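You operate a simulated robot arm through the tools that you are given. There is no shell and no other tool. Be economical: measure what you need, move in short steps, check, and stop when the job is done.

You are at the controls of a simulated two-armed robot. One attempt, no reset.

JOB
Fold the packing carton's two open flaps down, wet the brown label pad and press it across the seam.
Fine: wet it on the blue sponge.

It is judged by the outcome, as a careful person would: the job done as asked, and still so three seconds after it is handed in. It fails if anything else is knocked over, pushed out of place, dropped, spilled or broken. Flat cloth is picked up by pressing the open fingertips on it (5 to 10 N) and closing them slowly along it; thin cloth reads only 2 to 8 mm in the jaws.

ROBOT AND FRAMES
Two 7-joint arms with two-finger parallel grippers on one trunk, on a base that drives. Base frame: it is fixed to the floor where the robot stands at the start and does not move with it; the origin is under the middle of the robot, x ahead of it, y to its left, z up. Lengths are in mm, angles in degrees, forces in N, time in s.
The left shoulder is at the start at [20, 138, 1225], the right one opposite. With the tool pointing down near the work surface each hand reaches from about 100 to 480 mm from the robot's upright axis, wherever it stands, measured 20 degrees to its own side. Places, roughly: back flap of the packing carton [600, 300, 1000]; blue sponge [1000, 300, 800]; front flap of the packing carton [600, 100, 1000]. Payload 1.57 kg a hand.
The tool frame of a hand sits at the grasp point between the pads (the TCP): z along the fingers, y along the line on which they close. The tips reach 30 mm beyond it. Largest opening 80 mm; finger width 17, thickness 12; the body of the gripper, 40 by 82 mm, starts 80 mm behind the TCP.
Orientation is that of the tool frame in the base frame, as a unit quaternion [x, y, z, w]. With the fingers straight down and closing along the base's y, the tool's x points along the base's -x, its y along +y and its z along -z.

CONTROLS
- The arms move only by the tool servo_tool. It takes "left_rows", "right_rows" or both (then of equal length, played together; a hand with none holds still); each is a list of rows, each a list of 7 numbers: the turn, a rotation vector about the base's x, y, z in degrees, then the shift along the base's x, y, z in mm, then the opening, from 0 (shut) to 1 (fully open). In form: [[ax, ay, az, dx, dy, dz, gripper], ...]. A call has 1 to 12 rows; each row is the pose to reach, as a shift and turn from the pose commanded when the call began. Rows are played at 5 a second. More than 50 mm and 8.6 degrees between two rows, or a gripper value outside its range, and nothing of the call is played. A pose out of reach is approached as far as the arm can. The call stops where the force on the tool passes 50 N (or 10 N more than at its start, if that is more) or the arm is blocked; 0.2 s more then pass. Each finger travels about 45 mm/s and halts on what it meets, pressing with about 28 N; the grip force reading is that of the motor and also rises with nothing between the fingers. The clock runs only during rows and for 0.2 s after the last one: add rows that repeat a pose to give the fingers time. The reply holds the time, the measured pose of the TCP, the force on the tool along the base axes, the opening and the grip force, in the units named above and with some noise, with the torque about the TCP (base axes, N m) and any sound that the robot's microphone picked up.
- Cameras (640 x 400 px; columns grow to the right, rows downward): "scene" is now at [177.2, 41.1, 1159.3]; the picture's right is [0.45, -0.89, 0.00], its down [-0.12, -0.06, -0.99] and it looks along [0.88, 0.45, -0.14] (base axes); focal length 214 px, centre (320, 200). "left" rides on the left gripper at [72, 7, -122] in its tool frame; the picture's right is [-0.09, 1.00, 0.00], its down [-0.84, -0.08, -0.54] and it looks along [-0.54, -0.05, 0.84] (tool axes); focal length 238 px, centre (320, 200). "right" rides on the right gripper at [72, -7, -122] in its tool frame; the picture's right is [0.09, 1.00, 0.00], its down [-0.84, 0.08, -0.54] and it looks along [-0.54, 0.05, 0.84] (tool axes); focal length 238 px, centre (320, 200). There is no depth. A picture from a camera that has moved, and an enlarged one, comes with that camera's place and axes in the base frame and with its lens. The place of the scene camera against the robot may be out by one fixed shift of up to 12 mm in any direction.
- camera(camera): a new picture of that camera. No time passes.
- lift_body(by): slides the trunk up (or, below 0, down) by that many mm; the arms and the scene camera ride with it, the base frame stays. It gives what a move gives, with no picture.
- roll_base(legs): drives the robot by 1 to 6 legs, each [ahead, left, turn to the left] in mm, mm and degrees, along the robot's own axes; the way and the turn of a leg run together, so that a leg with both is an arc; at most 1500 mm and 180 degrees a leg. The arms and the cameras ride along, it lands a little off, and it stops where it bumps. It gives what a move gives.
- head_to(pan, tilt): turns the head with the scene camera to pan (to the left, within 60 degrees either way) and tilt (down, from -29 to 69), counted from straight ahead of the robot. It gives what a move gives.
- zoom(camera, box): a new picture of the part [left, top, right, bottom] of that camera's present view, enlarged. No time passes.
- hand_in(): hands the job in; it is judged then, once.

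Work in short steps. Places have to be worked out from the pictures, the camera data and where the tool is seen: move nearer, look again, correct. Check each grasp and each placing, and mend what went wrong. You have 120 turns and 100 pictures in all, those below and enlarged ones among them. Open the grippers and draw the arms clear of the work before you hand the job in, unless the task says otherwise; then end with one line.

The tools are called after ">>>" as a command line: name --argument value ..., lists and objects as JSON in quotes. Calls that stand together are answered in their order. servo_tool: Moves the arms, as the interface text tells. Its arguments: {"type":"object","properties":{"left_rows":{"type":"array","items":{"type":"array","items":{"type":"number"}}},"right_rows":{"type":"array","items":{"type":"array","items":{"type":"number"}}}},"required":[]} The other tools are called the same way: lift_body (by) slides the trunk up or down; roll_base (legs) drives the base; head_to (pan, tilt) turns the head that bears the scene camera; camera (camera) takes a picture; zoom (camera, box) takes an enlarged picture of a part of a camera's view; hand_in () hands the job in.

At the start:

```text
t: 0.0
left_position: [243.2, 316.9, 1088.3]
left_tool_rot: [-0.016, 0.978, -0.005, -0.206]
left_contact_force: [0.0, -0.9, -0.1]
left_moment: [-0.04, 0.03, 0.0]
left_gripper_width: 80.2
left_grasp_force: 0.1
right_position: [277.5, -8.8, 1121.2]
right_tool_rot: [0.002, 0.968, -0.001, -0.252]
right_contact_force: [-0.2, -0.1, 0.2]
right_moment: [-0.01, 0.02, -0.01]
right_gripper_width: 80.1
right_grasp_force: 0.1
trunk travel left (down, up): [-600.0, 640.0]
robot x, y, heading: [1.6, 0.7, 0.1]
head pan, tilt: [27.0, 8.0]
```

scene: 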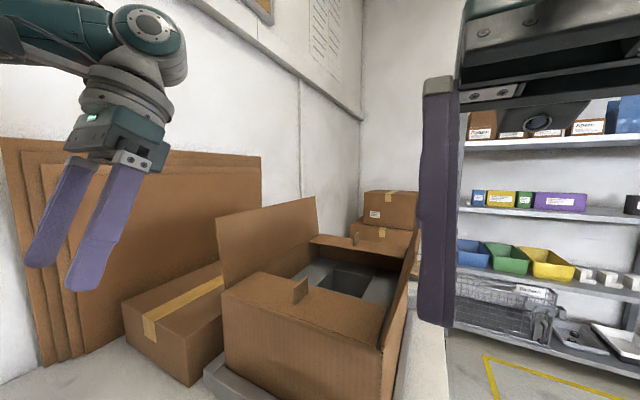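
right: 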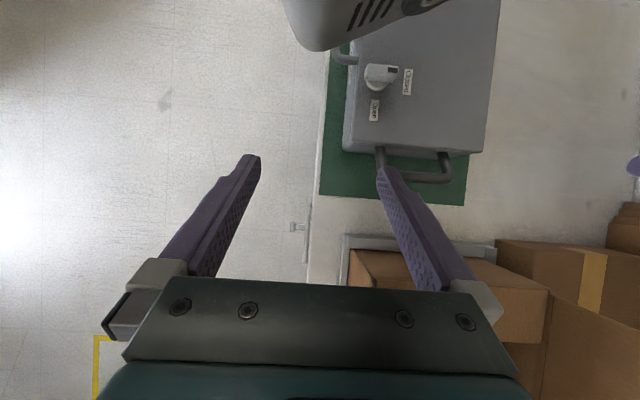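
left: 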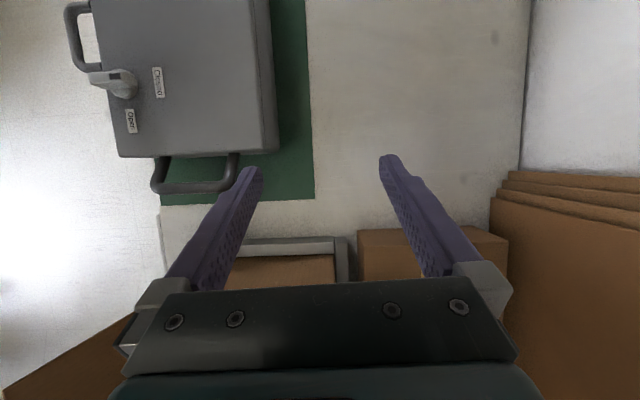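

The arms block part of the view; I turn the head to see the bench, carton, sponge and label pad.

>>> head_to --pan 15 --tilt 35

>>> camera --camera "scene"

```text
t: 0.9
left_position: [242.5, 316.8, 1088.5]
left_tool_rot: [-0.017, 0.978, -0.005, -0.208]
left_contact_force: [-0.1, 0.1, 0.0]
left_moment: [-0.02, -0.02, 0.01]
left_gripper_width: 80.0
left_grasp_force: 0.2
right_position: [278.4, -9.1, 1122.6]
right_tool_rot: [0.001, 0.967, -0.003, -0.253]
right_contact_force: [-0.1, 0.4, -0.1]
right_moment: [0.02, -0.02, -0.03]
right_gripper_width: 80.1
right_grasp_force: 0.1
trunk travel left (down, up): [-600.0, 640.0]
robot x, y, heading: [2.5, -1.3, -0.2]
head pan, tilt: [15.0, 35.0]
```

```text
96 pictures are left
camera scene: at [179.8, 21.8, 1116.1], right [0.26, -0.97, 0.0], down [-0.55, -0.15, -0.82], along [0.79, 0.21, -0.57], focal length 214 px, centre (320, 200)
```

scene: 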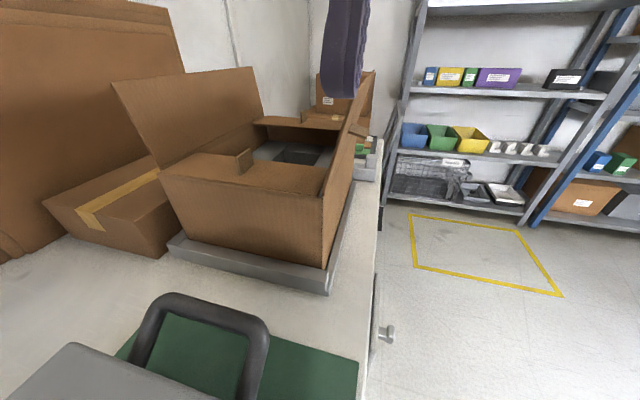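

Bench runs along x with its right edge near y≈0. I look steeper down, and also further left.

>>> head_to --pan 20 --tilt 65

>>> camera --camera "scene"

>>> lift_body --by 300

>>> head_to --pan 15 --tilt 40

>>> camera --camera "scene"

```text
t: 1.9
left_position: [242.9, 315.9, 1087.6]
left_tool_rot: [-0.017, 0.978, -0.006, -0.207]
left_contact_force: [0.9, -0.1, -0.3]
left_moment: [-0.04, 0.01, -0.01]
left_gripper_width: 80.1
left_grasp_force: 0.1
right_position: [277.7, -8.2, 1121.8]
right_tool_rot: [0.001, 0.967, -0.002, -0.254]
right_contact_force: [0.2, -0.2, 0.0]
right_moment: [-0.01, 0.01, -0.01]
right_gripper_width: 80.1
right_grasp_force: 0.0
trunk travel left (down, up): [-600.0, 640.0]
robot x, y, heading: [-2.3, -1.8, 0.2]
head pan, tilt: [20.0, 65.0]
```

```text
95 pictures are left
camera scene: at [151.8, 19.8, 1076.2], right [0.34, -0.94, 0.0], down [-0.85, -0.31, -0.42], along [0.4, 0.14, -0.91], focal length 214 px, centre (320, 200)
```

scene: 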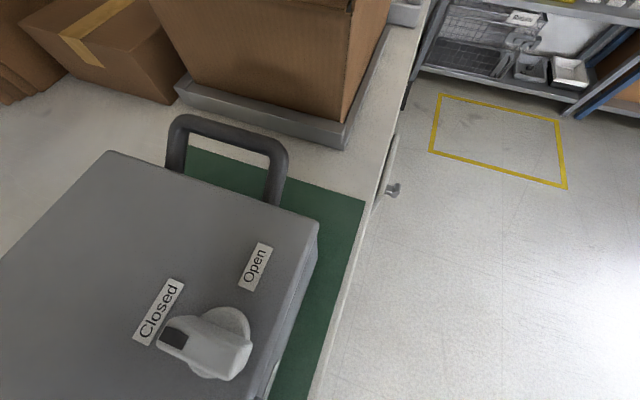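

```text
t: 4.9
left_position: [243.1, 315.9, 1388.1]
left_tool_rot: [-0.015, 0.978, -0.005, -0.208]
left_contact_force: [-0.7, 0.7, -0.8]
left_moment: [0.01, 0.04, 0.0]
left_gripper_width: 80.1
left_grasp_force: 0.0
right_position: [278.9, -9.1, 1420.6]
right_tool_rot: [0.0, 0.967, -0.002, -0.254]
right_contact_force: [0.6, -0.3, 0.2]
right_moment: [0.02, 0.03, 0.03]
right_gripper_width: 79.9
right_grasp_force: 0.1
trunk travel left (down, up): [-900.0, 340.0]
robot x, y, heading: [-1.2, 3.8, 0.1]
head pan, tilt: [20.0, 65.0]
```

```text
t: 5.8
left_position: [243.0, 315.8, 1388.0]
left_tool_rot: [-0.016, 0.978, -0.005, -0.208]
left_contact_force: [-0.7, 1.4, 0.9]
left_moment: [-0.02, 0.0, -0.01]
left_gripper_width: 80.1
left_grasp_force: 0.1
right_position: [278.7, -7.9, 1421.6]
right_tool_rot: [0.001, 0.967, -0.002, -0.254]
right_contact_force: [-0.1, 0.2, 0.0]
right_moment: [-0.02, 0.02, -0.01]
right_gripper_width: 80.0
right_grasp_force: 0.0
trunk travel left (down, up): [-900.0, 340.0]
robot x, y, heading: [-0.4, -0.9, -0.3]
head pan, tilt: [15.0, 40.0]
```

```text
94 pictures are left
camera scene: at [176.8, 21.0, 1408.4], right [0.26, -0.97, 0.0], down [-0.62, -0.17, -0.77], along [0.74, 0.2, -0.64], focal length 214 px, centre (320, 200)
```

scene: 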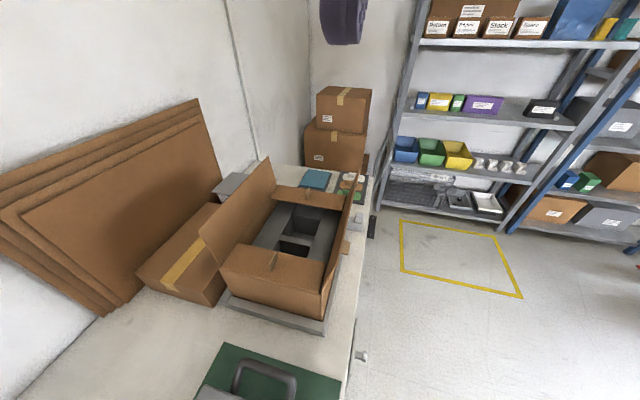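

>>> zoom --camera "scene" --box '[190, 150, 400, 350]'

>>> zoom --camera "scene" --box '[260, 140, 400, 230]'

```text
2.00 times, centred on (295, 250) of scene
camera zoom: at [176.8, 21.0, 1408.4], right [0.26, -0.97, 0.0], down [-0.62, -0.17, -0.77], along [0.74, 0.2, -0.64], focal length 429 px, centre (370, 100)
```

zoom: 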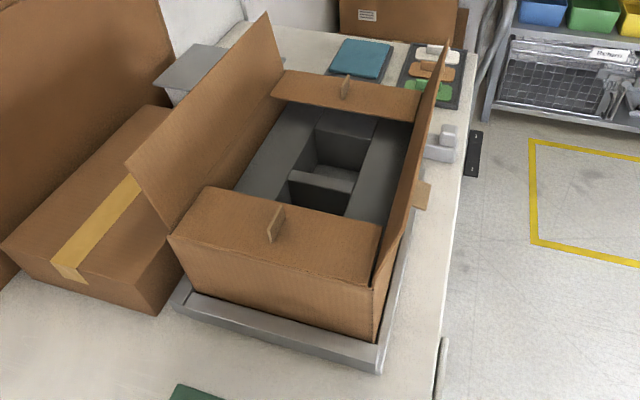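

```text
4.44 times, centred on (330, 185) of scene
camera zoom: at [176.8, 21.0, 1408.4], right [0.26, -0.97, 0.0], down [-0.62, -0.17, -0.77], along [0.74, 0.2, -0.64], focal length 953 px, centre (276, 267)
```

zoom: 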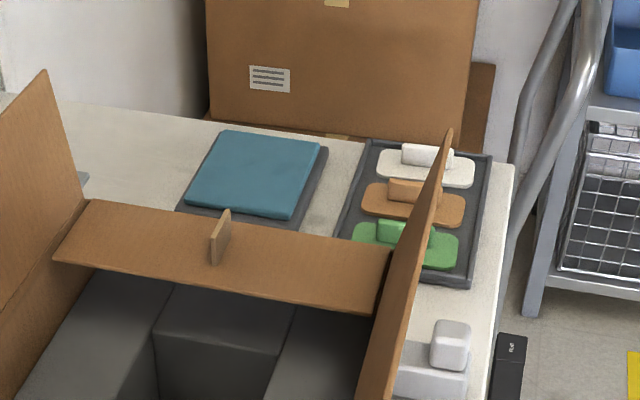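

Carton estimate: x 385–660, y 72–290, top z≈1020; tray of pads (white, brown, green) and blue sponge beyond it. I'll drive around to the open right side of the bench and face it, with arms high.

>>> roll_base --legs '[[0, -450, 0], [520, 0, 0], [0, 0, 90]]'

>>> head_to --pan 0 --tilt 45

>>> camera --camera "scene"

```text
t: 14.9
left_position: [191.6, -208.4, 1388.8]
left_tool_rot: [0.7, -0.683, 0.149, 0.144]
left_contact_force: [-0.6, 0.0, 0.1]
left_moment: [-0.01, -0.01, -0.04]
left_gripper_width: 80.0
left_grasp_force: 0.0
right_position: [514.3, -174.1, 1422.3]
right_tool_rot: [-0.681, 0.687, -0.181, -0.178]
right_contact_force: [-0.9, 0.9, -0.1]
right_moment: [-0.02, 0.02, -0.03]
right_gripper_width: 79.9
right_grasp_force: 0.0
trunk travel left (down, up): [-900.0, 340.0]
robot x, y, heading: [504.6, -452.5, 89.6]
head pan, tilt: [15.0, 40.0]
```

```text
t: 15.6
left_position: [190.2, -209.2, 1387.7]
left_tool_rot: [0.702, -0.681, 0.15, 0.145]
left_contact_force: [0.1, 0.7, -0.7]
left_moment: [-0.01, 0.02, 0.03]
left_gripper_width: 80.2
left_grasp_force: 0.0
right_position: [515.0, -174.4, 1421.6]
right_tool_rot: [-0.682, 0.686, -0.181, -0.178]
right_contact_force: [0.2, 0.5, -0.3]
right_moment: [-0.01, 0.03, 0.0]
right_gripper_width: 79.8
right_grasp_force: 0.1
trunk travel left (down, up): [-900.0, 340.0]
robot x, y, heading: [505.9, -455.5, 89.7]
head pan, tilt: [0.0, 45.0]
```

```text
91 pictures are left
camera scene: at [500.7, -272.5, 1401.2], right [1.0, 0.0, 0.0], down [0.0, -0.71, -0.71], along [0.0, 0.71, -0.71], focal length 214 px, centre (320, 200)
```

scene: 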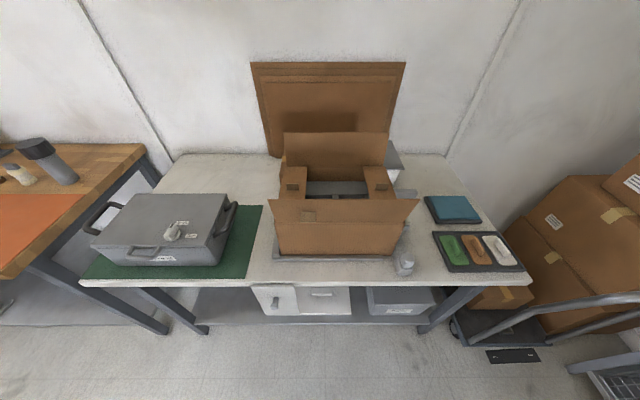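

>>> zoom --camera "scene" --box '[240, 120, 440, 280]'

>>> zoom --camera "scene" --box '[380, 180, 540, 290]'

```text
2.50 times, centred on (340, 200) of scene
camera zoom: at [500.7, -272.5, 1401.2], right [1.0, 0.0, 0.0], down [0.0, -0.71, -0.71], along [0.0, 0.71, -0.71], focal length 536 px, centre (270, 200)
```

zoom: 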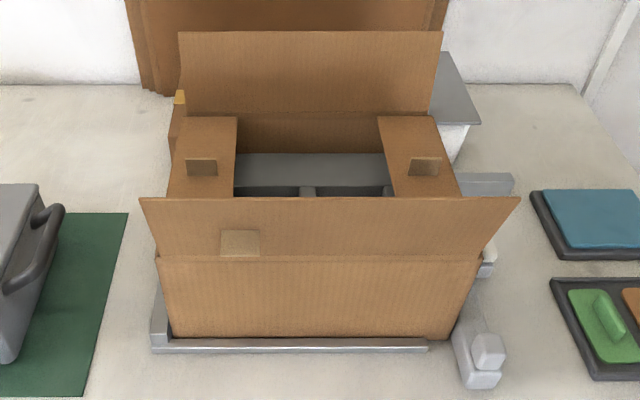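

```text
3.64 times, centred on (460, 235) of scene
camera zoom: at [500.7, -272.5, 1401.2], right [1.0, 0.0, 0.0], down [0.0, -0.71, -0.71], along [0.0, 0.71, -0.71], focal length 780 px, centre (-189, 73)
```

zoom: 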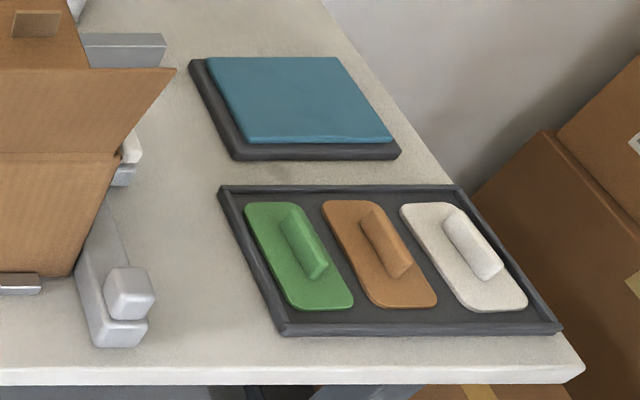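

Refined: carton x≈382–735, y≈84–335, top z≈956, flaps ~120 long; brown pad ≈(1003,108) with a handle along y; sponge ≈(1000,285). I roll towards the bench centred on the carton.

>>> roll_base --legs '[[0, -55, 0], [200, 0, 0], [130, 0, 0]]'

>>> head_to --pan 0 --tilt 62

>>> camera --camera "scene"

```text
t: 18.6
left_position: [250.6, 122.5, 1388.9]
left_tool_rot: [0.699, -0.684, 0.15, 0.144]
left_contact_force: [-0.6, 1.0, 1.0]
left_moment: [0.0, 0.04, -0.03]
left_gripper_width: 79.7
left_grasp_force: 0.1
right_position: [575.8, 152.9, 1420.8]
right_tool_rot: [-0.678, 0.689, -0.18, -0.18]
right_contact_force: [0.4, 0.4, -0.5]
right_moment: [0.0, 0.0, 0.0]
right_gripper_width: 79.9
right_grasp_force: 0.0
trunk travel left (down, up): [-900.0, 340.0]
robot x, y, heading: [562.6, -123.1, 89.2]
head pan, tilt: [0.0, 45.0]
```

```text
t: 19.4
left_position: [249.9, 122.4, 1387.4]
left_tool_rot: [0.699, -0.684, 0.15, 0.145]
left_contact_force: [1.1, 0.9, -0.9]
left_moment: [0.01, 0.0, 0.02]
left_gripper_width: 80.0
left_grasp_force: 0.0
right_position: [576.5, 154.8, 1421.6]
right_tool_rot: [-0.679, 0.689, -0.179, -0.179]
right_contact_force: [0.6, -0.1, -0.5]
right_moment: [-0.02, 0.03, 0.0]
right_gripper_width: 79.6
right_grasp_force: 0.1
trunk travel left (down, up): [-900.0, 340.0]
robot x, y, heading: [560.9, -124.0, 89.4]
head pan, tilt: [0.0, 62.0]
```

```text
88 pictures are left
camera scene: at [559.9, 38.7, 1379.5], right [1.0, -0.01, 0.0], down [-0.01, -0.88, -0.47], along [0.01, 0.47, -0.88], focal length 214 px, centre (320, 200)
```

scene: 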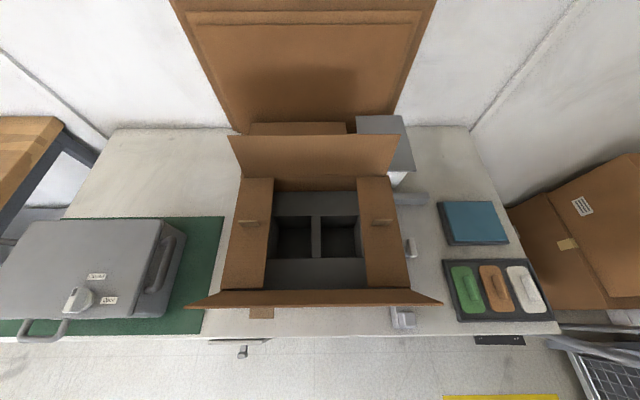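

Base wasn't blocked. Front flap first: I bring the right hand, fingers down and shut, outside the front flap (y≈10) and down to TCP z≈1076.

>>> servo_tool --right_rows '[[7, 0, 0, 0, -40, 0, 0.5], [14, 0, 0, 0, -80, -20, 0], [21, 0, 0, -5, -120, -50, 0], [29, 0, 0, -10, -145, -90, 0], [29, 0, 0, -10, -148, -135, 0], [29, 0, 0, -10, -148, -180, 0], [29, 0, 0, -10, -148, -225, 0], [29, 0, 0, -10, -148, -270, 0], [29, 0, 0, -10, -148, -310, 0], [29, 0, 0, -10, -148, -345, 0]]'

>>> camera --camera "scene"

```text
refused: row 3 steps farther than a row can; nothing moved
```

```text
87 pictures are left
camera scene: at [559.9, 38.7, 1379.5], right [1.0, -0.01, 0.0], down [-0.01, -0.88, -0.47], along [0.01, 0.47, -0.88], focal length 214 px, centre (320, 200)
```

scene: 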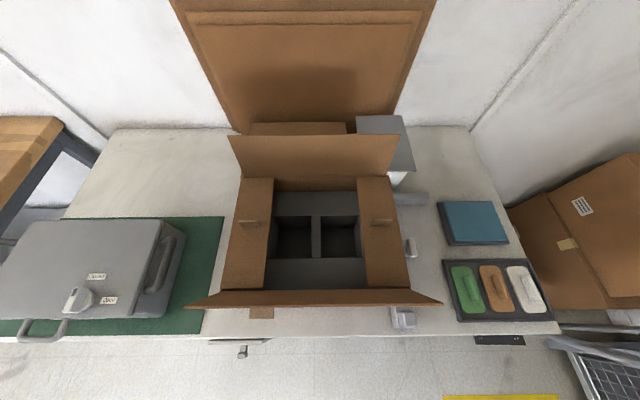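

Row 3 was slightly over 50 mm; I shorten the steps.

>>> servo_tool --right_rows '[[7, 0, 0, 0, -40, 0, 0.5], [14, 0, 0, 0, -80, -20, 0], [21, 0, 0, -5, -118, -45, 0], [29, 0, 0, -10, -145, -80, 0], [29, 0, 0, -10, -148, -125, 0], [29, 0, 0, -10, -148, -170, 0], [29, 0, 0, -10, -148, -215, 0], [29, 0, 0, -10, -148, -260, 0], [29, 0, 0, -10, -148, -305, 0], [29, 0, 0, -10, -148, -345, 0]]'

>>> camera --camera "scene"

```text
t: 20.2
left_position: [250.6, 121.4, 1387.3]
left_tool_rot: [0.699, -0.684, 0.15, 0.145]
left_contact_force: [0.2, -0.3, 0.1]
left_moment: [0.01, 0.01, 0.02]
left_gripper_width: 80.0
left_grasp_force: 0.0
right_position: [577.6, 72.5, 1395.8]
right_tool_rot: [-0.692, 0.717, -0.063, -0.061]
right_contact_force: [10.3, 19.0, -0.6]
right_moment: [0.17, -0.03, 0.44]
right_gripper_width: 27.0
right_grasp_force: 5.0
trunk travel left (down, up): [-900.0, 340.0]
robot x, y, heading: [563.6, -127.0, 89.5]
head pan, tilt: [0.0, 62.0]
stopped in row 3 (right hand): the force on the tool passed its limit at 89 N (the readings are from after the stop); the commanded pose is now the measured one
```

```text
86 pictures are left
camera scene: at [559.6, 37.2, 1378.0], right [1.0, -0.01, 0.0], down [-0.01, -0.89, -0.45], along [0.0, 0.45, -0.89], focal length 214 px, centre (320, 200)
```

scene: 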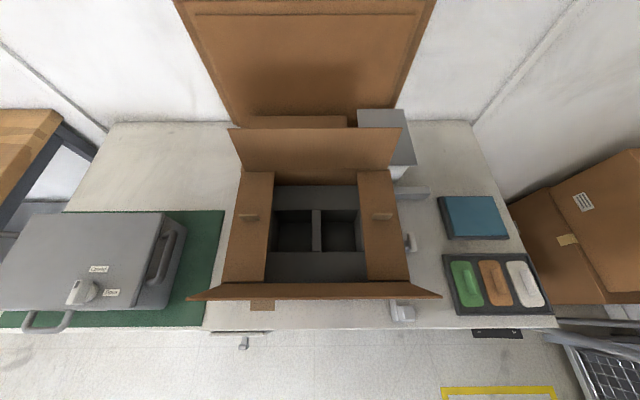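

The hand touched the robot's own head. I ease it forward away, then back the base off 160 mm so the hand works in front of the head.

>>> servo_tool --right_rows '[[0, 0, 0, 15, 40, 0, 0], [0, 0, 0, 30, 80, 0, 0]]'

>>> roll_base --legs '[[-160, 0, 0]]'

```text
t: 20.8
left_position: [250.0, 123.3, 1387.9]
left_tool_rot: [0.699, -0.684, 0.149, 0.146]
left_contact_force: [-0.6, 0.7, 0.1]
left_moment: [0.02, 0.0, -0.01]
left_gripper_width: 80.1
left_grasp_force: 0.1
right_position: [607.7, 149.5, 1395.2]
right_tool_rot: [-0.693, 0.715, -0.063, -0.065]
right_contact_force: [0.9, 0.0, -0.3]
right_moment: [0.01, 0.0, 0.01]
right_gripper_width: 0.2
right_grasp_force: 20.4
trunk travel left (down, up): [-900.0, 340.0]
robot x, y, heading: [559.6, -123.4, 89.1]
head pan, tilt: [0.0, 62.0]
```

```text
t: 22.2
left_position: [248.6, -41.1, 1387.1]
left_tool_rot: [0.698, -0.685, 0.15, 0.146]
left_contact_force: [-1.1, 0.4, -0.3]
left_moment: [0.01, 0.01, 0.03]
left_gripper_width: 80.0
left_grasp_force: 0.0
right_position: [605.7, -13.4, 1395.7]
right_tool_rot: [-0.693, 0.715, -0.063, -0.066]
right_contact_force: [-0.5, 0.4, 0.0]
right_moment: [-0.03, -0.04, -0.02]
right_gripper_width: 0.0
right_grasp_force: 21.1
trunk travel left (down, up): [-900.0, 340.0]
robot x, y, heading: [559.2, -291.1, 89.3]
head pan, tilt: [0.0, 62.0]
```

Hand now at y≈-13, ahead of the head; descend outside the front flap.

>>> servo_tool --right_rows '[[5, 0, 0, -10, 10, -45, 0], [10, 0, 0, -20, 15, -92, 0], [10, 0, 0, -30, 15, -138, 0], [10, 0, 0, -30, 15, -184, 0], [10, 0, 0, -30, 15, -230, 0], [10, 0, 0, -30, 15, -276, 0], [10, 0, 0, -30, 15, -315, 0]]'

>>> head_to --pan 0 --tilt 50

>>> camera --camera "scene"

>>> camera --camera "right"

```text
t: 23.8
left_position: [248.3, -41.7, 1388.0]
left_tool_rot: [0.699, -0.684, 0.15, 0.146]
left_contact_force: [0.4, -0.2, 0.1]
left_moment: [-0.03, 0.01, -0.04]
left_gripper_width: 80.2
left_grasp_force: 0.0
right_position: [575.0, 1.1, 1078.1]
right_tool_rot: [-0.696, 0.718, 0.0, -0.004]
right_contact_force: [0.7, 0.4, -0.3]
right_moment: [-0.03, 0.02, 0.0]
right_gripper_width: 0.0
right_grasp_force: 21.8
trunk travel left (down, up): [-900.0, 340.0]
robot x, y, heading: [558.8, -285.8, 89.2]
head pan, tilt: [0.0, 62.0]
```

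```text
t: 24.6
left_position: [248.6, -41.7, 1389.1]
left_tool_rot: [0.698, -0.685, 0.15, 0.146]
left_contact_force: [1.0, 0.0, 0.4]
left_moment: [0.02, -0.06, 0.01]
left_gripper_width: 80.0
left_grasp_force: 0.1
right_position: [575.1, 0.3, 1078.9]
right_tool_rot: [-0.696, 0.718, -0.001, -0.003]
right_contact_force: [-0.2, -0.6, 0.2]
right_moment: [0.0, 0.04, -0.03]
right_gripper_width: 0.0
right_grasp_force: 21.6
trunk travel left (down, up): [-900.0, 340.0]
robot x, y, heading: [560.6, -290.3, 89.1]
head pan, tilt: [0.0, 50.0]
```

```text
85 pictures are left
camera scene: at [558.0, -112.0, 1394.2], right [1.0, -0.01, 0.0], down [-0.01, -0.77, -0.64], along [0.01, 0.64, -0.77], focal length 214 px, centre (320, 200)
```

scene: 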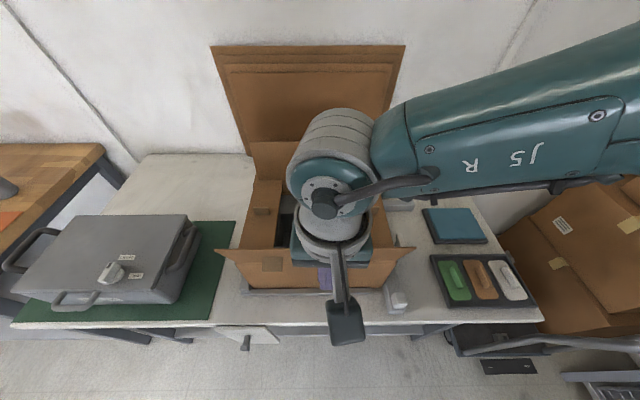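

```text
84 pictures are left
camera right: at [580.0, -71.7, 1199.7], right [-1.0, -0.06, 0.01], down [-0.05, 0.84, 0.54], along [-0.04, 0.54, -0.84], focal length 238 px, centre (320, 200)
```

right: 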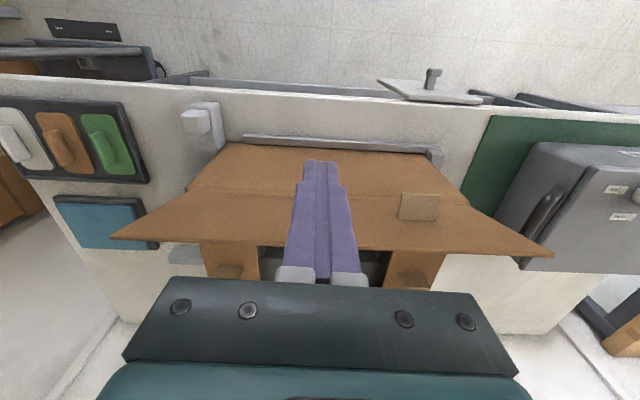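

Fingers are outside the front flap, clear of its tab. I sweep the flap over along an arc about its hinge (y≈80, z≈957).

>>> servo_tool --right_rows '[[0, 0, 0, -5, 22, -10, 0], [0, 0, 0, -10, 45, -10, 0], [0, 0, 0, -10, 62, -8, 0], [0, 0, 0, -10, 80, -7, 0], [0, 0, 0, -10, 95, -9, 0], [0, 0, 0, -10, 110, -14, 0], [0, 0, 0, -10, 124, -22, 0], [0, 0, 0, -10, 137, -33, 0], [0, 0, 0, -10, 148, -45, 0], [0, 0, 0, -10, 156, -57, 0], [0, 0, 0, -10, 161, -68, 0], [0, 0, 0, -10, 164, -76, 0]]'

>>> camera --camera "scene"

>>> camera --camera "right"

```text
t: 27.1
left_position: [247.5, -41.3, 1388.3]
left_tool_rot: [0.699, -0.684, 0.151, 0.145]
left_contact_force: [0.2, 0.2, 0.6]
left_moment: [-0.02, 0.04, 0.03]
left_gripper_width: 80.0
left_grasp_force: 0.1
right_position: [574.8, 87.5, 1089.9]
right_tool_rot: [-0.694, 0.72, -0.001, -0.003]
right_contact_force: [0.4, -0.3, -0.1]
right_moment: [0.04, 0.0, -0.01]
right_gripper_width: 0.0
right_grasp_force: 21.4
right hand out of reach, approached as far as the arm can: row 4, 5, 6, 7, 8, 9, 10, 11, 12
trunk travel left (down, up): [-900.0, 340.0]
robot x, y, heading: [559.9, -290.1, 89.3]
head pan, tilt: [0.0, 50.0]
```

```text
83 pictures are left
camera scene: at [538.0, -111.2, 1399.0], right [0.97, 0.24, 0.0], down [0.17, -0.71, -0.69], along [-0.16, 0.67, -0.73], focal length 214 px, centre (320, 200)
```

scene: 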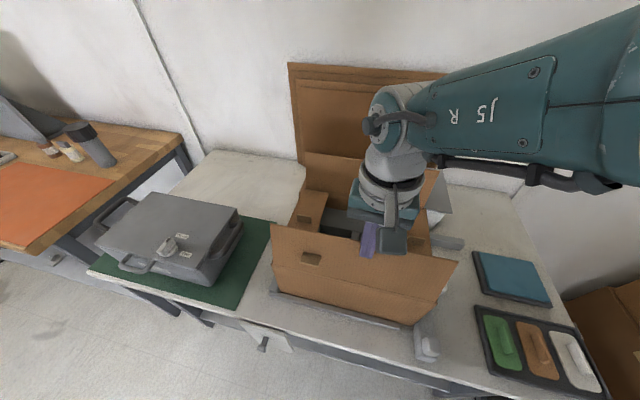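

```text
82 pictures are left
camera right: at [579.1, 15.4, 1211.0], right [-1.0, -0.05, 0.0], down [-0.05, 0.84, 0.54], along [-0.03, 0.54, -0.84], focal length 238 px, centre (320, 200)
```

right: 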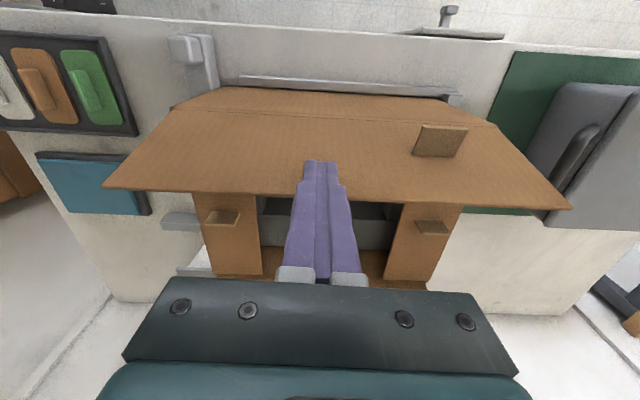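

The hand ran out of reach at this trunk height. I back the hand out and up, lower the trunk by 150 and roll in 60 mm.

>>> servo_tool --right_rows '[[0, 0, 0, 0, -45, 0, 0], [0, 0, 0, 0, -90, 0, 0], [0, 0, 0, 0, -110, 40, 0], [0, 0, 0, 0, -110, 85, 0], [0, 0, 0, 0, -110, 130, 0]]'

>>> lift_body --by -150

>>> camera --camera "scene"

```text
t: 28.4
left_position: [247.5, -42.3, 1386.5]
left_tool_rot: [0.698, -0.685, 0.15, 0.146]
left_contact_force: [-0.5, -0.7, 0.0]
left_moment: [0.02, 0.0, -0.02]
left_gripper_width: 79.8
left_grasp_force: 0.0
right_position: [575.7, 111.3, 1142.4]
right_tool_rot: [-0.694, 0.72, -0.005, -0.006]
right_contact_force: [-0.5, -0.3, -0.2]
right_moment: [-0.02, 0.05, -0.01]
right_gripper_width: 0.1
right_grasp_force: 21.8
right hand out of reach, approached as far as the arm can: row 1, 2, 3, 4, 5
trunk travel left (down, up): [-900.0, 340.0]
robot x, y, heading: [560.9, -287.1, 89.3]
head pan, tilt: [0.0, 50.0]
```

```text
t: 29.2
left_position: [248.0, -40.4, 1326.8]
left_tool_rot: [0.698, -0.685, 0.149, 0.146]
left_contact_force: [0.3, -0.1, 0.4]
left_moment: [0.0, -0.04, -0.02]
left_gripper_width: 80.1
left_grasp_force: 0.1
right_position: [580.2, 127.6, 1089.2]
right_tool_rot: [-0.691, 0.723, 0.009, 0.011]
right_contact_force: [-1.1, 4.9, 8.1]
right_moment: [0.28, 0.06, -0.02]
right_gripper_width: 0.2
right_grasp_force: 20.7
trunk travel left (down, up): [-839.0, 401.0]
robot x, y, heading: [556.8, -290.4, 89.5]
head pan, tilt: [0.0, 50.0]
stopped: the force on the tool passed its limit at 61 N (the readings are from after the stop); the commanded pose is now the measured one
```

```text
81 pictures are left
camera scene: at [531.4, -113.2, 1335.7], right [0.95, 0.32, 0.0], down [0.24, -0.7, -0.67], along [-0.22, 0.63, -0.74], focal length 214 px, centre (320, 200)
```

scene: 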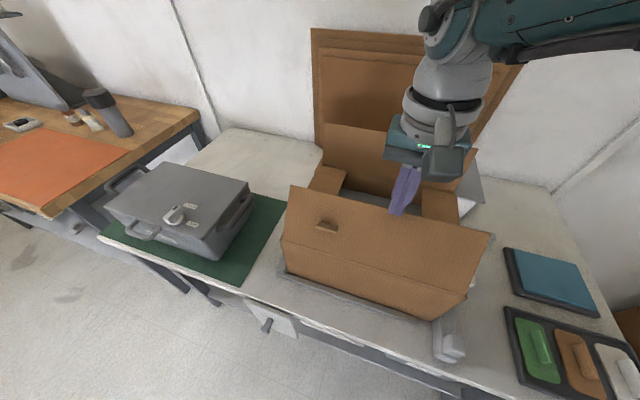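

The arm had been approaching an unreachable pose and seems to have met the flap edge. Commanded is now measured; I raise the hand and look.

>>> servo_tool --right_rows '[[0, 0, 0, 10, 0, 40, 0], [0, 0, 0, 20, 0, 80, 0], [0, 0, 0, 30, 0, 120, 0]]'

>>> camera --camera "scene"

>>> camera --camera "right"

```text
t: 30.0
left_position: [248.8, -42.7, 1326.7]
left_tool_rot: [0.698, -0.685, 0.15, 0.146]
left_contact_force: [-0.3, -0.7, -0.3]
left_moment: [0.02, 0.0, 0.01]
left_gripper_width: 80.1
left_grasp_force: 0.1
right_position: [605.3, 122.0, 1211.2]
right_tool_rot: [-0.694, 0.72, 0.008, 0.007]
right_contact_force: [-0.1, -0.5, 0.0]
right_moment: [0.03, 0.0, 0.0]
right_gripper_width: 0.0
right_grasp_force: 22.1
trunk travel left (down, up): [-839.0, 401.0]
robot x, y, heading: [560.4, -286.4, 89.4]
head pan, tilt: [0.0, 50.0]
```

```text
80 pictures are left
camera scene: at [558.0, -111.8, 1333.4], right [1.0, -0.01, 0.0], down [-0.01, -0.77, -0.64], along [0.01, 0.64, -0.77], focal length 214 px, centre (320, 200)
```

scene: 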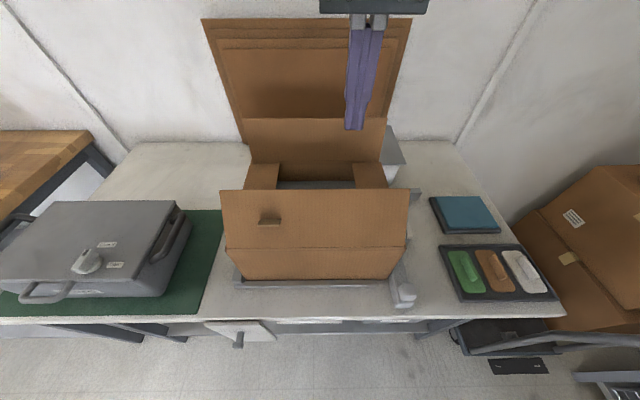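

```text
79 pictures are left
camera right: at [609.8, 46.9, 1330.3], right [-1.0, -0.05, 0.0], down [-0.05, 0.83, 0.56], along [-0.03, 0.56, -0.83], focal length 238 px, centre (320, 200)
```

right: 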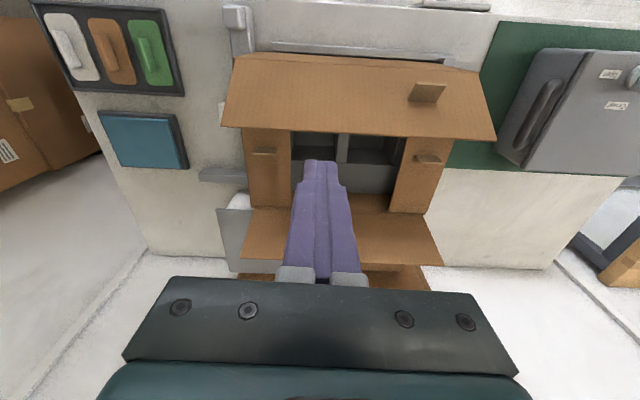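

The front flap stays tilted inward by itself and the carton hasn't moved. I shift the robot 80 mm left (so the right hand works to its own side) and in 40 mm, and lower the trunk 60.

>>> roll_base --legs '[[40, 80, 0]]'

>>> lift_body --by -60

```text
t: 31.1
left_position: [169.4, 1.2, 1326.2]
left_tool_rot: [0.698, -0.685, 0.15, 0.146]
left_contact_force: [0.3, 0.0, -0.5]
left_moment: [0.01, -0.04, 0.03]
left_gripper_width: 80.0
left_grasp_force: 0.1
right_position: [527.8, 165.5, 1210.1]
right_tool_rot: [-0.693, 0.721, 0.009, 0.007]
right_contact_force: [0.3, 0.5, 0.3]
right_moment: [0.03, 0.02, 0.04]
right_gripper_width: 0.0
right_grasp_force: 21.0
trunk travel left (down, up): [-839.0, 401.0]
robot x, y, heading: [481.5, -244.6, 89.3]
head pan, tilt: [0.0, 50.0]
```

```text
t: 32.1
left_position: [169.0, 0.9, 1266.2]
left_tool_rot: [0.697, -0.685, 0.15, 0.146]
left_contact_force: [-0.1, 0.4, -0.3]
left_moment: [0.01, -0.01, 0.01]
left_gripper_width: 80.3
left_grasp_force: 0.0
right_position: [527.3, 164.4, 1151.4]
right_tool_rot: [-0.694, 0.72, 0.009, 0.007]
right_contact_force: [-0.2, -0.9, -0.2]
right_moment: [0.02, 0.0, 0.02]
right_gripper_width: 0.0
right_grasp_force: 21.7
trunk travel left (down, up): [-779.0, 461.0]
robot x, y, heading: [483.3, -248.5, 89.1]
head pan, tilt: [0.0, 50.0]
```

Free edge of the front flap is near y≈145, z≈1028. I press it down from above at x≈635 along the arc.

>>> servo_tool --right_rows '[[0, 0, 0, 40, -10, -10, 0], [0, 0, 0, 80, -25, -30, 0], [0, 0, 0, 100, -28, -60, 0], [0, 0, 0, 100, -24, -85, 0], [0, 0, 0, 100, -16, -108, 0], [0, 0, 0, 100, -8, -125, 0], [0, 0, 0, 100, -2, -138, 0], [0, 0, 0, 100, 2, -147, 0]]'

>>> camera --camera "right"

```text
t: 33.9
left_position: [168.8, 0.8, 1266.7]
left_tool_rot: [0.698, -0.685, 0.151, 0.146]
left_contact_force: [-0.1, -0.1, 0.2]
left_moment: [0.0, -0.01, -0.02]
left_gripper_width: 79.9
left_grasp_force: 0.1
right_position: [628.1, 167.7, 1003.2]
right_tool_rot: [-0.694, 0.72, 0.008, 0.007]
right_contact_force: [-0.2, 0.2, 0.4]
right_moment: [0.0, -0.01, 0.02]
right_gripper_width: 0.0
right_grasp_force: 20.9
trunk travel left (down, up): [-779.0, 461.0]
robot x, y, heading: [483.1, -244.1, 89.3]
head pan, tilt: [0.0, 50.0]
```

```text
78 pictures are left
camera right: at [632.2, 91.3, 1122.9], right [-1.0, -0.05, 0.0], down [-0.05, 0.83, 0.56], along [-0.03, 0.56, -0.83], focal length 238 px, centre (320, 200)
```

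right: 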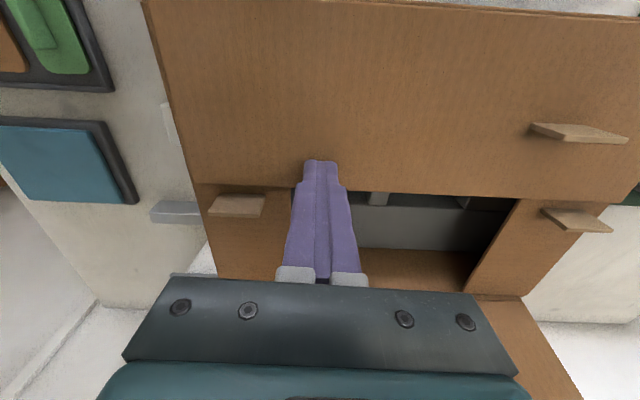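

Almost flat. Press gently a bit further.

>>> servo_tool --right_rows '[[0, 0, 0, 10, 0, -4, 0], [0, 0, 0, 20, 1, -8, 0], [0, 0, 0, 20, 1, -12, 0], [0, 0, 0, 20, 1, -12, 0]]'

```text
t: 34.5
left_position: [169.2, 0.5, 1267.3]
left_tool_rot: [0.698, -0.684, 0.151, 0.146]
left_contact_force: [0.3, 0.0, 0.9]
left_moment: [-0.02, -0.02, -0.01]
left_gripper_width: 80.1
left_grasp_force: 0.0
right_position: [639.4, 169.9, 1000.0]
right_tool_rot: [-0.694, 0.72, 0.015, 0.002]
right_contact_force: [-1.5, -3.4, 9.5]
right_moment: [-0.16, 0.03, -0.08]
right_gripper_width: 0.0
right_grasp_force: 21.5
trunk travel left (down, up): [-779.0, 461.0]
robot x, y, heading: [484.1, -244.1, 89.1]
head pan, tilt: [0.0, 50.0]
stopped in row 3 (right hand): the force on the tool passed its limit at 89 N (the readings are from after the stop); the commanded pose is now the measured one
```

Firm contact at TCP≈1000 (flap top ≈968). Lift and look.

>>> servo_tool --right_rows '[[0, 0, 0, 0, 0, 30, 0], [0, 0, 0, 0, -20, 75, 0], [0, 0, 0, 20, -40, 120, 0]]'

>>> camera --camera "right"

>>> camera --camera "scene"

```text
refused: row 3 steps farther than a row can; nothing moved
```

```text
77 pictures are left
camera right: at [645.2, 94.1, 1118.8], right [-1.0, -0.06, 0.02], down [-0.04, 0.83, 0.56], along [-0.04, 0.56, -0.83], focal length 238 px, centre (320, 200)
```

right: 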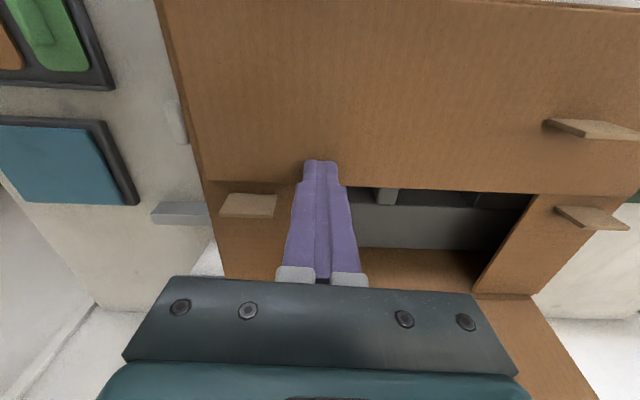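

```text
76 pictures are left
camera scene: at [479.0, -70.1, 1273.4], right [1.0, -0.01, 0.0], down [-0.01, -0.77, -0.64], along [0.01, 0.64, -0.77], focal length 214 px, centre (320, 200)
```

scene: 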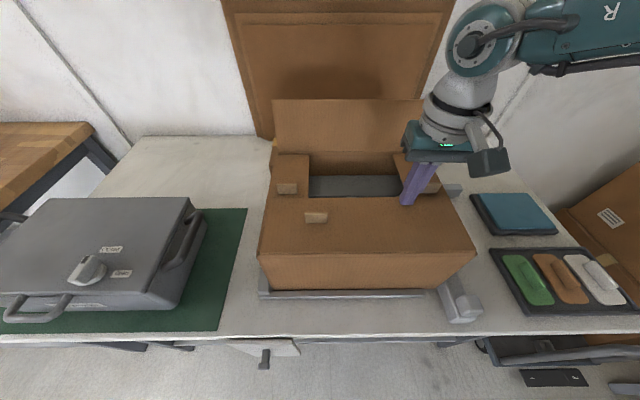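

Front flap is down (edge at y≈184). Now raise the hand and roll in 185 mm so it can reach behind the back flap.

>>> servo_tool --right_rows '[[0, 0, 0, 0, 0, 30, 0], [0, 0, 0, 0, -10, 70, 0], [0, 0, 0, 5, -20, 115, 0], [0, 0, 0, 10, -20, 160, 0]]'

>>> roll_base --legs '[[185, 0, 0]]'

>>> camera --camera "right"

>>> camera --camera "scene"

```text
t: 35.5
left_position: [169.0, -0.7, 1266.8]
left_tool_rot: [0.698, -0.685, 0.151, 0.146]
left_contact_force: [0.2, 0.7, 0.6]
left_moment: [-0.02, -0.01, 0.03]
left_gripper_width: 80.0
left_grasp_force: 0.1
right_position: [649.8, 147.5, 1157.3]
right_tool_rot: [-0.693, 0.72, 0.014, 0.002]
right_contact_force: [0.3, 0.0, 0.7]
right_moment: [0.03, 0.03, 0.0]
right_gripper_width: 0.1
right_grasp_force: 21.1
trunk travel left (down, up): [-779.0, 461.0]
robot x, y, heading: [481.6, -245.9, 89.3]
head pan, tilt: [0.0, 50.0]
```

```text
t: 37.1
left_position: [171.2, 185.5, 1266.7]
left_tool_rot: [0.698, -0.685, 0.15, 0.146]
left_contact_force: [-0.2, -0.2, 0.2]
left_moment: [-0.02, -0.02, -0.01]
left_gripper_width: 80.0
left_grasp_force: 0.1
right_position: [652.2, 332.8, 1156.1]
right_tool_rot: [-0.694, 0.72, 0.014, 0.003]
right_contact_force: [0.1, -0.2, -0.2]
right_moment: [0.0, -0.01, -0.01]
right_gripper_width: 0.0
right_grasp_force: 21.7
trunk travel left (down, up): [-779.0, 461.0]
robot x, y, heading: [484.9, -63.3, 89.0]
head pan, tilt: [0.0, 50.0]
```

```text
75 pictures are left
camera right: at [658.5, 256.7, 1275.4], right [-1.0, -0.05, 0.01], down [-0.04, 0.83, 0.56], along [-0.04, 0.56, -0.83], focal length 238 px, centre (320, 200)
```

right: 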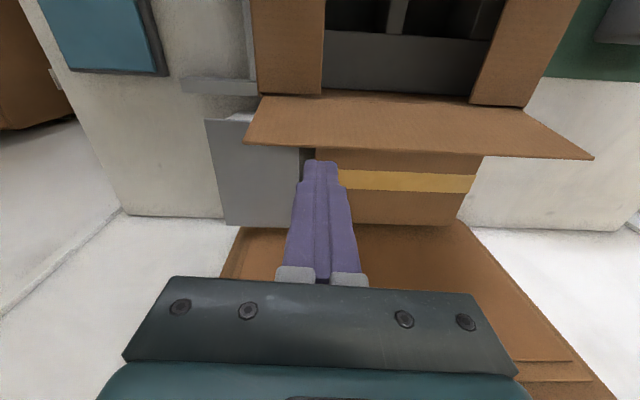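

```text
74 pictures are left
camera scene: at [482.0, 114.3, 1273.5], right [1.0, -0.02, 0.0], down [-0.01, -0.77, -0.64], along [0.01, 0.64, -0.77], focal length 214 px, centre (320, 200)
```

scene: 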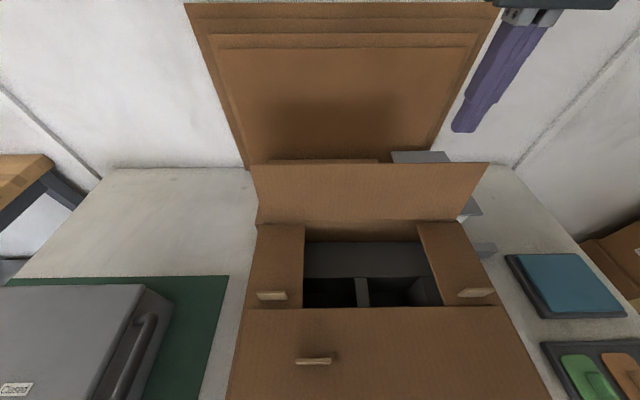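

Back flap hinge ≈(y 319, z 960), top edge ≈(346, 1048). To avoid a possible tab I'll sweep at x≈557, so I shift the base 60 mm left first and move behind the flap.

>>> roll_base --legs '[[0, 60, 0]]'

>>> servo_tool --right_rows '[[0, 0, 0, -15, 35, 0, 0], [0, 0, 0, -30, 72, 0, 0], [0, 0, 0, -35, 76, -30, 0], [0, 0, 0, -35, 76, -65, 0], [0, 0, 0, -35, 76, -98, 0]]'

>>> camera --camera "right"

>>> camera --camera "scene"

```text
t: 38.0
left_position: [112.1, 187.2, 1265.2]
left_tool_rot: [0.697, -0.685, 0.15, 0.146]
left_contact_force: [1.2, -0.9, 0.4]
left_moment: [0.03, -0.01, 0.02]
left_gripper_width: 80.1
left_grasp_force: 0.0
right_position: [592.9, 332.6, 1155.6]
right_tool_rot: [-0.693, 0.721, 0.013, 0.003]
right_contact_force: [0.4, -0.3, 0.2]
right_moment: [-0.01, -0.01, 0.02]
right_gripper_width: 0.0
right_grasp_force: 21.6
trunk travel left (down, up): [-779.0, 461.0]
robot x, y, heading: [424.0, -62.2, 88.9]
head pan, tilt: [0.0, 50.0]
```

```text
t: 39.2
left_position: [112.1, 186.0, 1265.8]
left_tool_rot: [0.698, -0.685, 0.15, 0.146]
left_contact_force: [0.7, 0.5, 0.3]
left_moment: [-0.01, -0.03, 0.01]
left_gripper_width: 79.9
left_grasp_force: 0.3
right_position: [560.4, 399.9, 1060.1]
right_tool_rot: [-0.694, 0.72, 0.014, 0.002]
right_contact_force: [0.2, 0.2, -0.5]
right_moment: [0.01, 0.0, 0.03]
right_gripper_width: 0.1
right_grasp_force: 21.1
right hand out of reach, approached as far as the arm can: row 5
trunk travel left (down, up): [-779.0, 461.0]
robot x, y, heading: [429.0, -62.3, 89.2]
head pan, tilt: [0.0, 50.0]
```

```text
73 pictures are left
camera right: at [566.0, 323.7, 1179.4], right [-1.0, -0.05, 0.01], down [-0.04, 0.83, 0.56], along [-0.04, 0.56, -0.83], focal length 238 px, centre (320, 200)
```

right: 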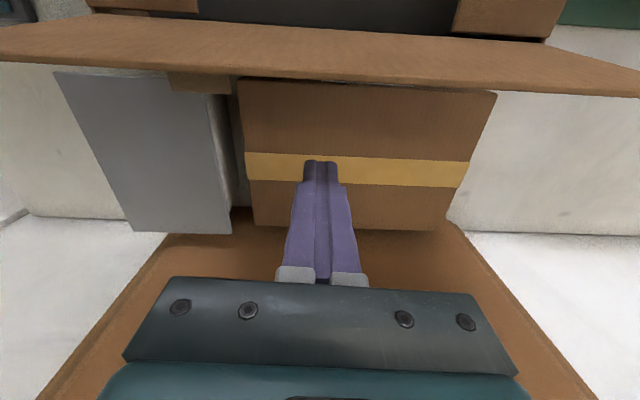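

```text
72 pictures are left
camera scene: at [421.6, 115.3, 1273.5], right [1.0, -0.02, 0.0], down [-0.01, -0.77, -0.64], along [0.01, 0.64, -0.77], focal length 214 px, centre (320, 200)
```

scene: 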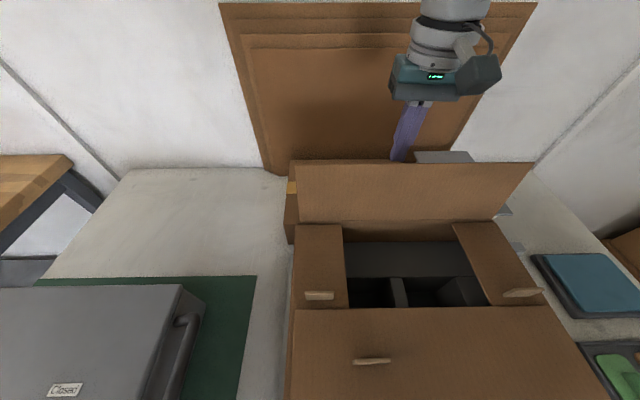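

Tab of the back flap is at x≈630, so x=560 is clear. Sweep the back flap over toward me along the arc.

>>> servo_tool --right_rows '[[0, 0, 0, 0, -24, 4, 0], [0, 0, 0, 0, -47, 12, 0], [0, 0, 0, 0, -69, 17, 0], [0, 0, 0, 0, -91, 17, 0], [0, 0, 0, 0, -111, 13, 0], [0, 0, 0, 0, -129, 6, 0], [0, 0, 0, 0, -144, -5, 0], [0, 0, 0, 0, -157, -19, 0], [0, 0, 0, 0, -166, -34, 0], [0, 0, 0, 0, -171, -46, 0], [0, 0, 0, 0, -173, -54, 0]]'

>>> camera --camera "scene"

>>> camera --camera "right"

```text
t: 41.6
left_position: [111.8, 187.3, 1266.2]
left_tool_rot: [0.698, -0.685, 0.151, 0.145]
left_contact_force: [0.6, -0.6, 0.5]
left_moment: [-0.02, -0.01, 0.0]
left_gripper_width: 79.9
left_grasp_force: 0.0
right_position: [560.5, 226.6, 1007.8]
right_tool_rot: [-0.692, 0.721, 0.013, 0.002]
right_contact_force: [0.0, 0.2, -1.2]
right_moment: [0.03, 0.02, 0.02]
right_gripper_width: 0.0
right_grasp_force: 21.3
trunk travel left (down, up): [-779.0, 461.0]
robot x, y, heading: [424.4, -61.4, 89.0]
head pan, tilt: [0.0, 50.0]
```

```text
71 pictures are left
camera scene: at [421.7, 115.3, 1273.5], right [1.0, -0.02, 0.0], down [-0.01, -0.77, -0.64], along [0.01, 0.64, -0.77], focal length 214 px, centre (320, 200)
```

scene: 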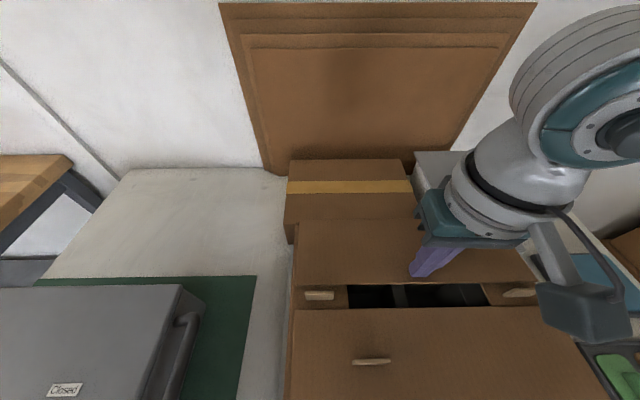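

```text
70 pictures are left
camera right: at [566.2, 150.4, 1127.3], right [-1.0, -0.05, 0.01], down [-0.04, 0.83, 0.56], along [-0.04, 0.56, -0.83], focal length 238 px, centre (320, 200)
```

right: 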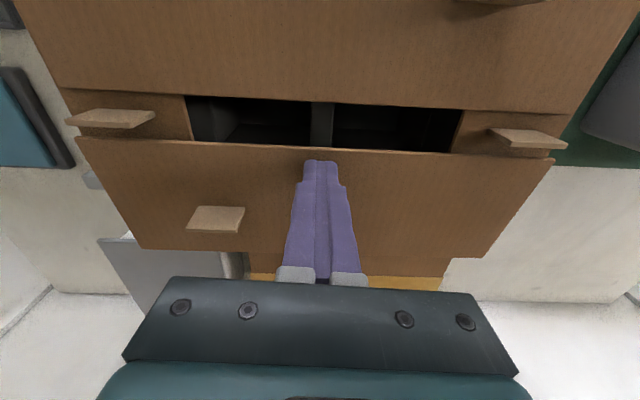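

Nearly flat. Press down slowly in small steps.

>>> servo_tool --right_rows '[[0, 0, 0, 0, 12, 0, 0], [0, 0, 0, 0, 12, -3, 0], [0, 0, 0, 0, 12, -5, 0], [0, 0, 0, 0, 12, -7, 0], [0, 0, 0, 0, 12, -9, 0]]'

```text
t: 42.9
left_position: [113.2, 187.6, 1266.2]
left_tool_rot: [0.697, -0.686, 0.151, 0.146]
left_contact_force: [-0.4, 1.3, 0.2]
left_moment: [0.0, 0.01, -0.04]
left_gripper_width: 79.8
left_grasp_force: 0.1
right_position: [561.7, 240.2, 1000.3]
right_tool_rot: [-0.693, 0.721, 0.015, 0.002]
right_contact_force: [3.0, -8.0, 33.1]
right_moment: [-0.4, -0.13, -0.09]
right_gripper_width: 0.0
right_grasp_force: 21.0
trunk travel left (down, up): [-779.0, 461.0]
robot x, y, heading: [424.9, -57.5, 88.7]
head pan, tilt: [0.0, 50.0]
```

Contact (33 N): flap is down. Lift and check both flaps.

>>> servo_tool --right_rows '[[0, 0, 0, 0, 0, 30, 0], [0, 0, 0, 10, -10, 75, 0], [0, 0, 0, 20, -20, 120, 0], [0, 0, 0, 50, -20, 150, 0], [0, 0, 0, 90, -20, 150, 0]]'

>>> roll_base --legs '[[-120, 0, 0]]'

>>> camera --camera "scene"

```text
t: 44.0
left_position: [111.9, 185.9, 1266.7]
left_tool_rot: [0.697, -0.686, 0.15, 0.146]
left_contact_force: [-0.3, 0.7, 0.5]
left_moment: [-0.01, -0.05, -0.01]
left_gripper_width: 79.9
left_grasp_force: 0.0
right_position: [649.6, 217.8, 1147.0]
right_tool_rot: [-0.694, 0.72, 0.014, 0.003]
right_contact_force: [-0.8, -0.8, -0.3]
right_moment: [0.01, -0.02, 0.01]
right_gripper_width: 0.1
right_grasp_force: 21.0
trunk travel left (down, up): [-779.0, 461.0]
robot x, y, heading: [426.9, -62.6, 89.0]
head pan, tilt: [0.0, 50.0]
```

```text
t: 45.3
left_position: [110.0, 64.0, 1266.4]
left_tool_rot: [0.698, -0.685, 0.15, 0.146]
left_contact_force: [-0.3, -0.1, 0.2]
left_moment: [0.0, 0.02, 0.03]
left_gripper_width: 80.0
left_grasp_force: 0.0
right_position: [647.8, 94.9, 1146.7]
right_tool_rot: [-0.692, 0.722, 0.013, 0.003]
right_contact_force: [0.5, -0.7, 0.3]
right_moment: [-0.03, 0.01, -0.03]
right_gripper_width: 0.1
right_grasp_force: 21.4
trunk travel left (down, up): [-779.0, 461.0]
robot x, y, heading: [421.8, -187.1, 89.3]
head pan, tilt: [0.0, 50.0]
```

```text
69 pictures are left
camera scene: at [419.7, -7.5, 1273.5], right [1.0, -0.02, 0.0], down [-0.01, -0.77, -0.64], along [0.01, 0.64, -0.77], focal length 214 px, centre (320, 200)
```

scene: 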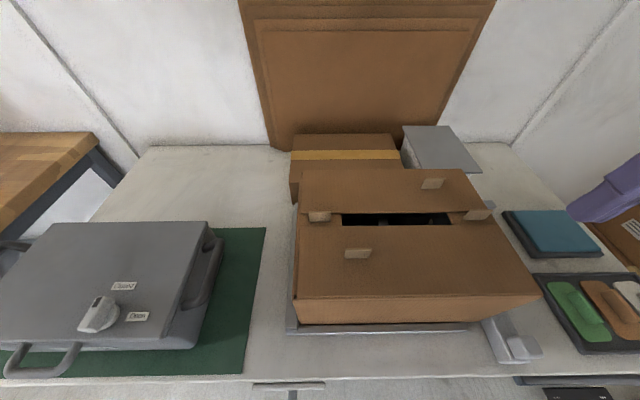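

>>> zoom --camera "scene" --box '[280, 130, 560, 370]'

```text
1.67 times, centred on (420, 250) of scene
camera zoom: at [419.7, -7.5, 1273.5], right [1.0, -0.02, 0.0], down [-0.01, -0.77, -0.64], along [0.01, 0.64, -0.77], focal length 358 px, centre (153, 117)
```

zoom: 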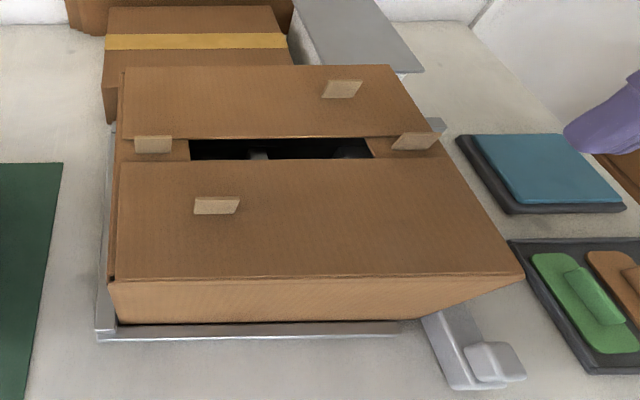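

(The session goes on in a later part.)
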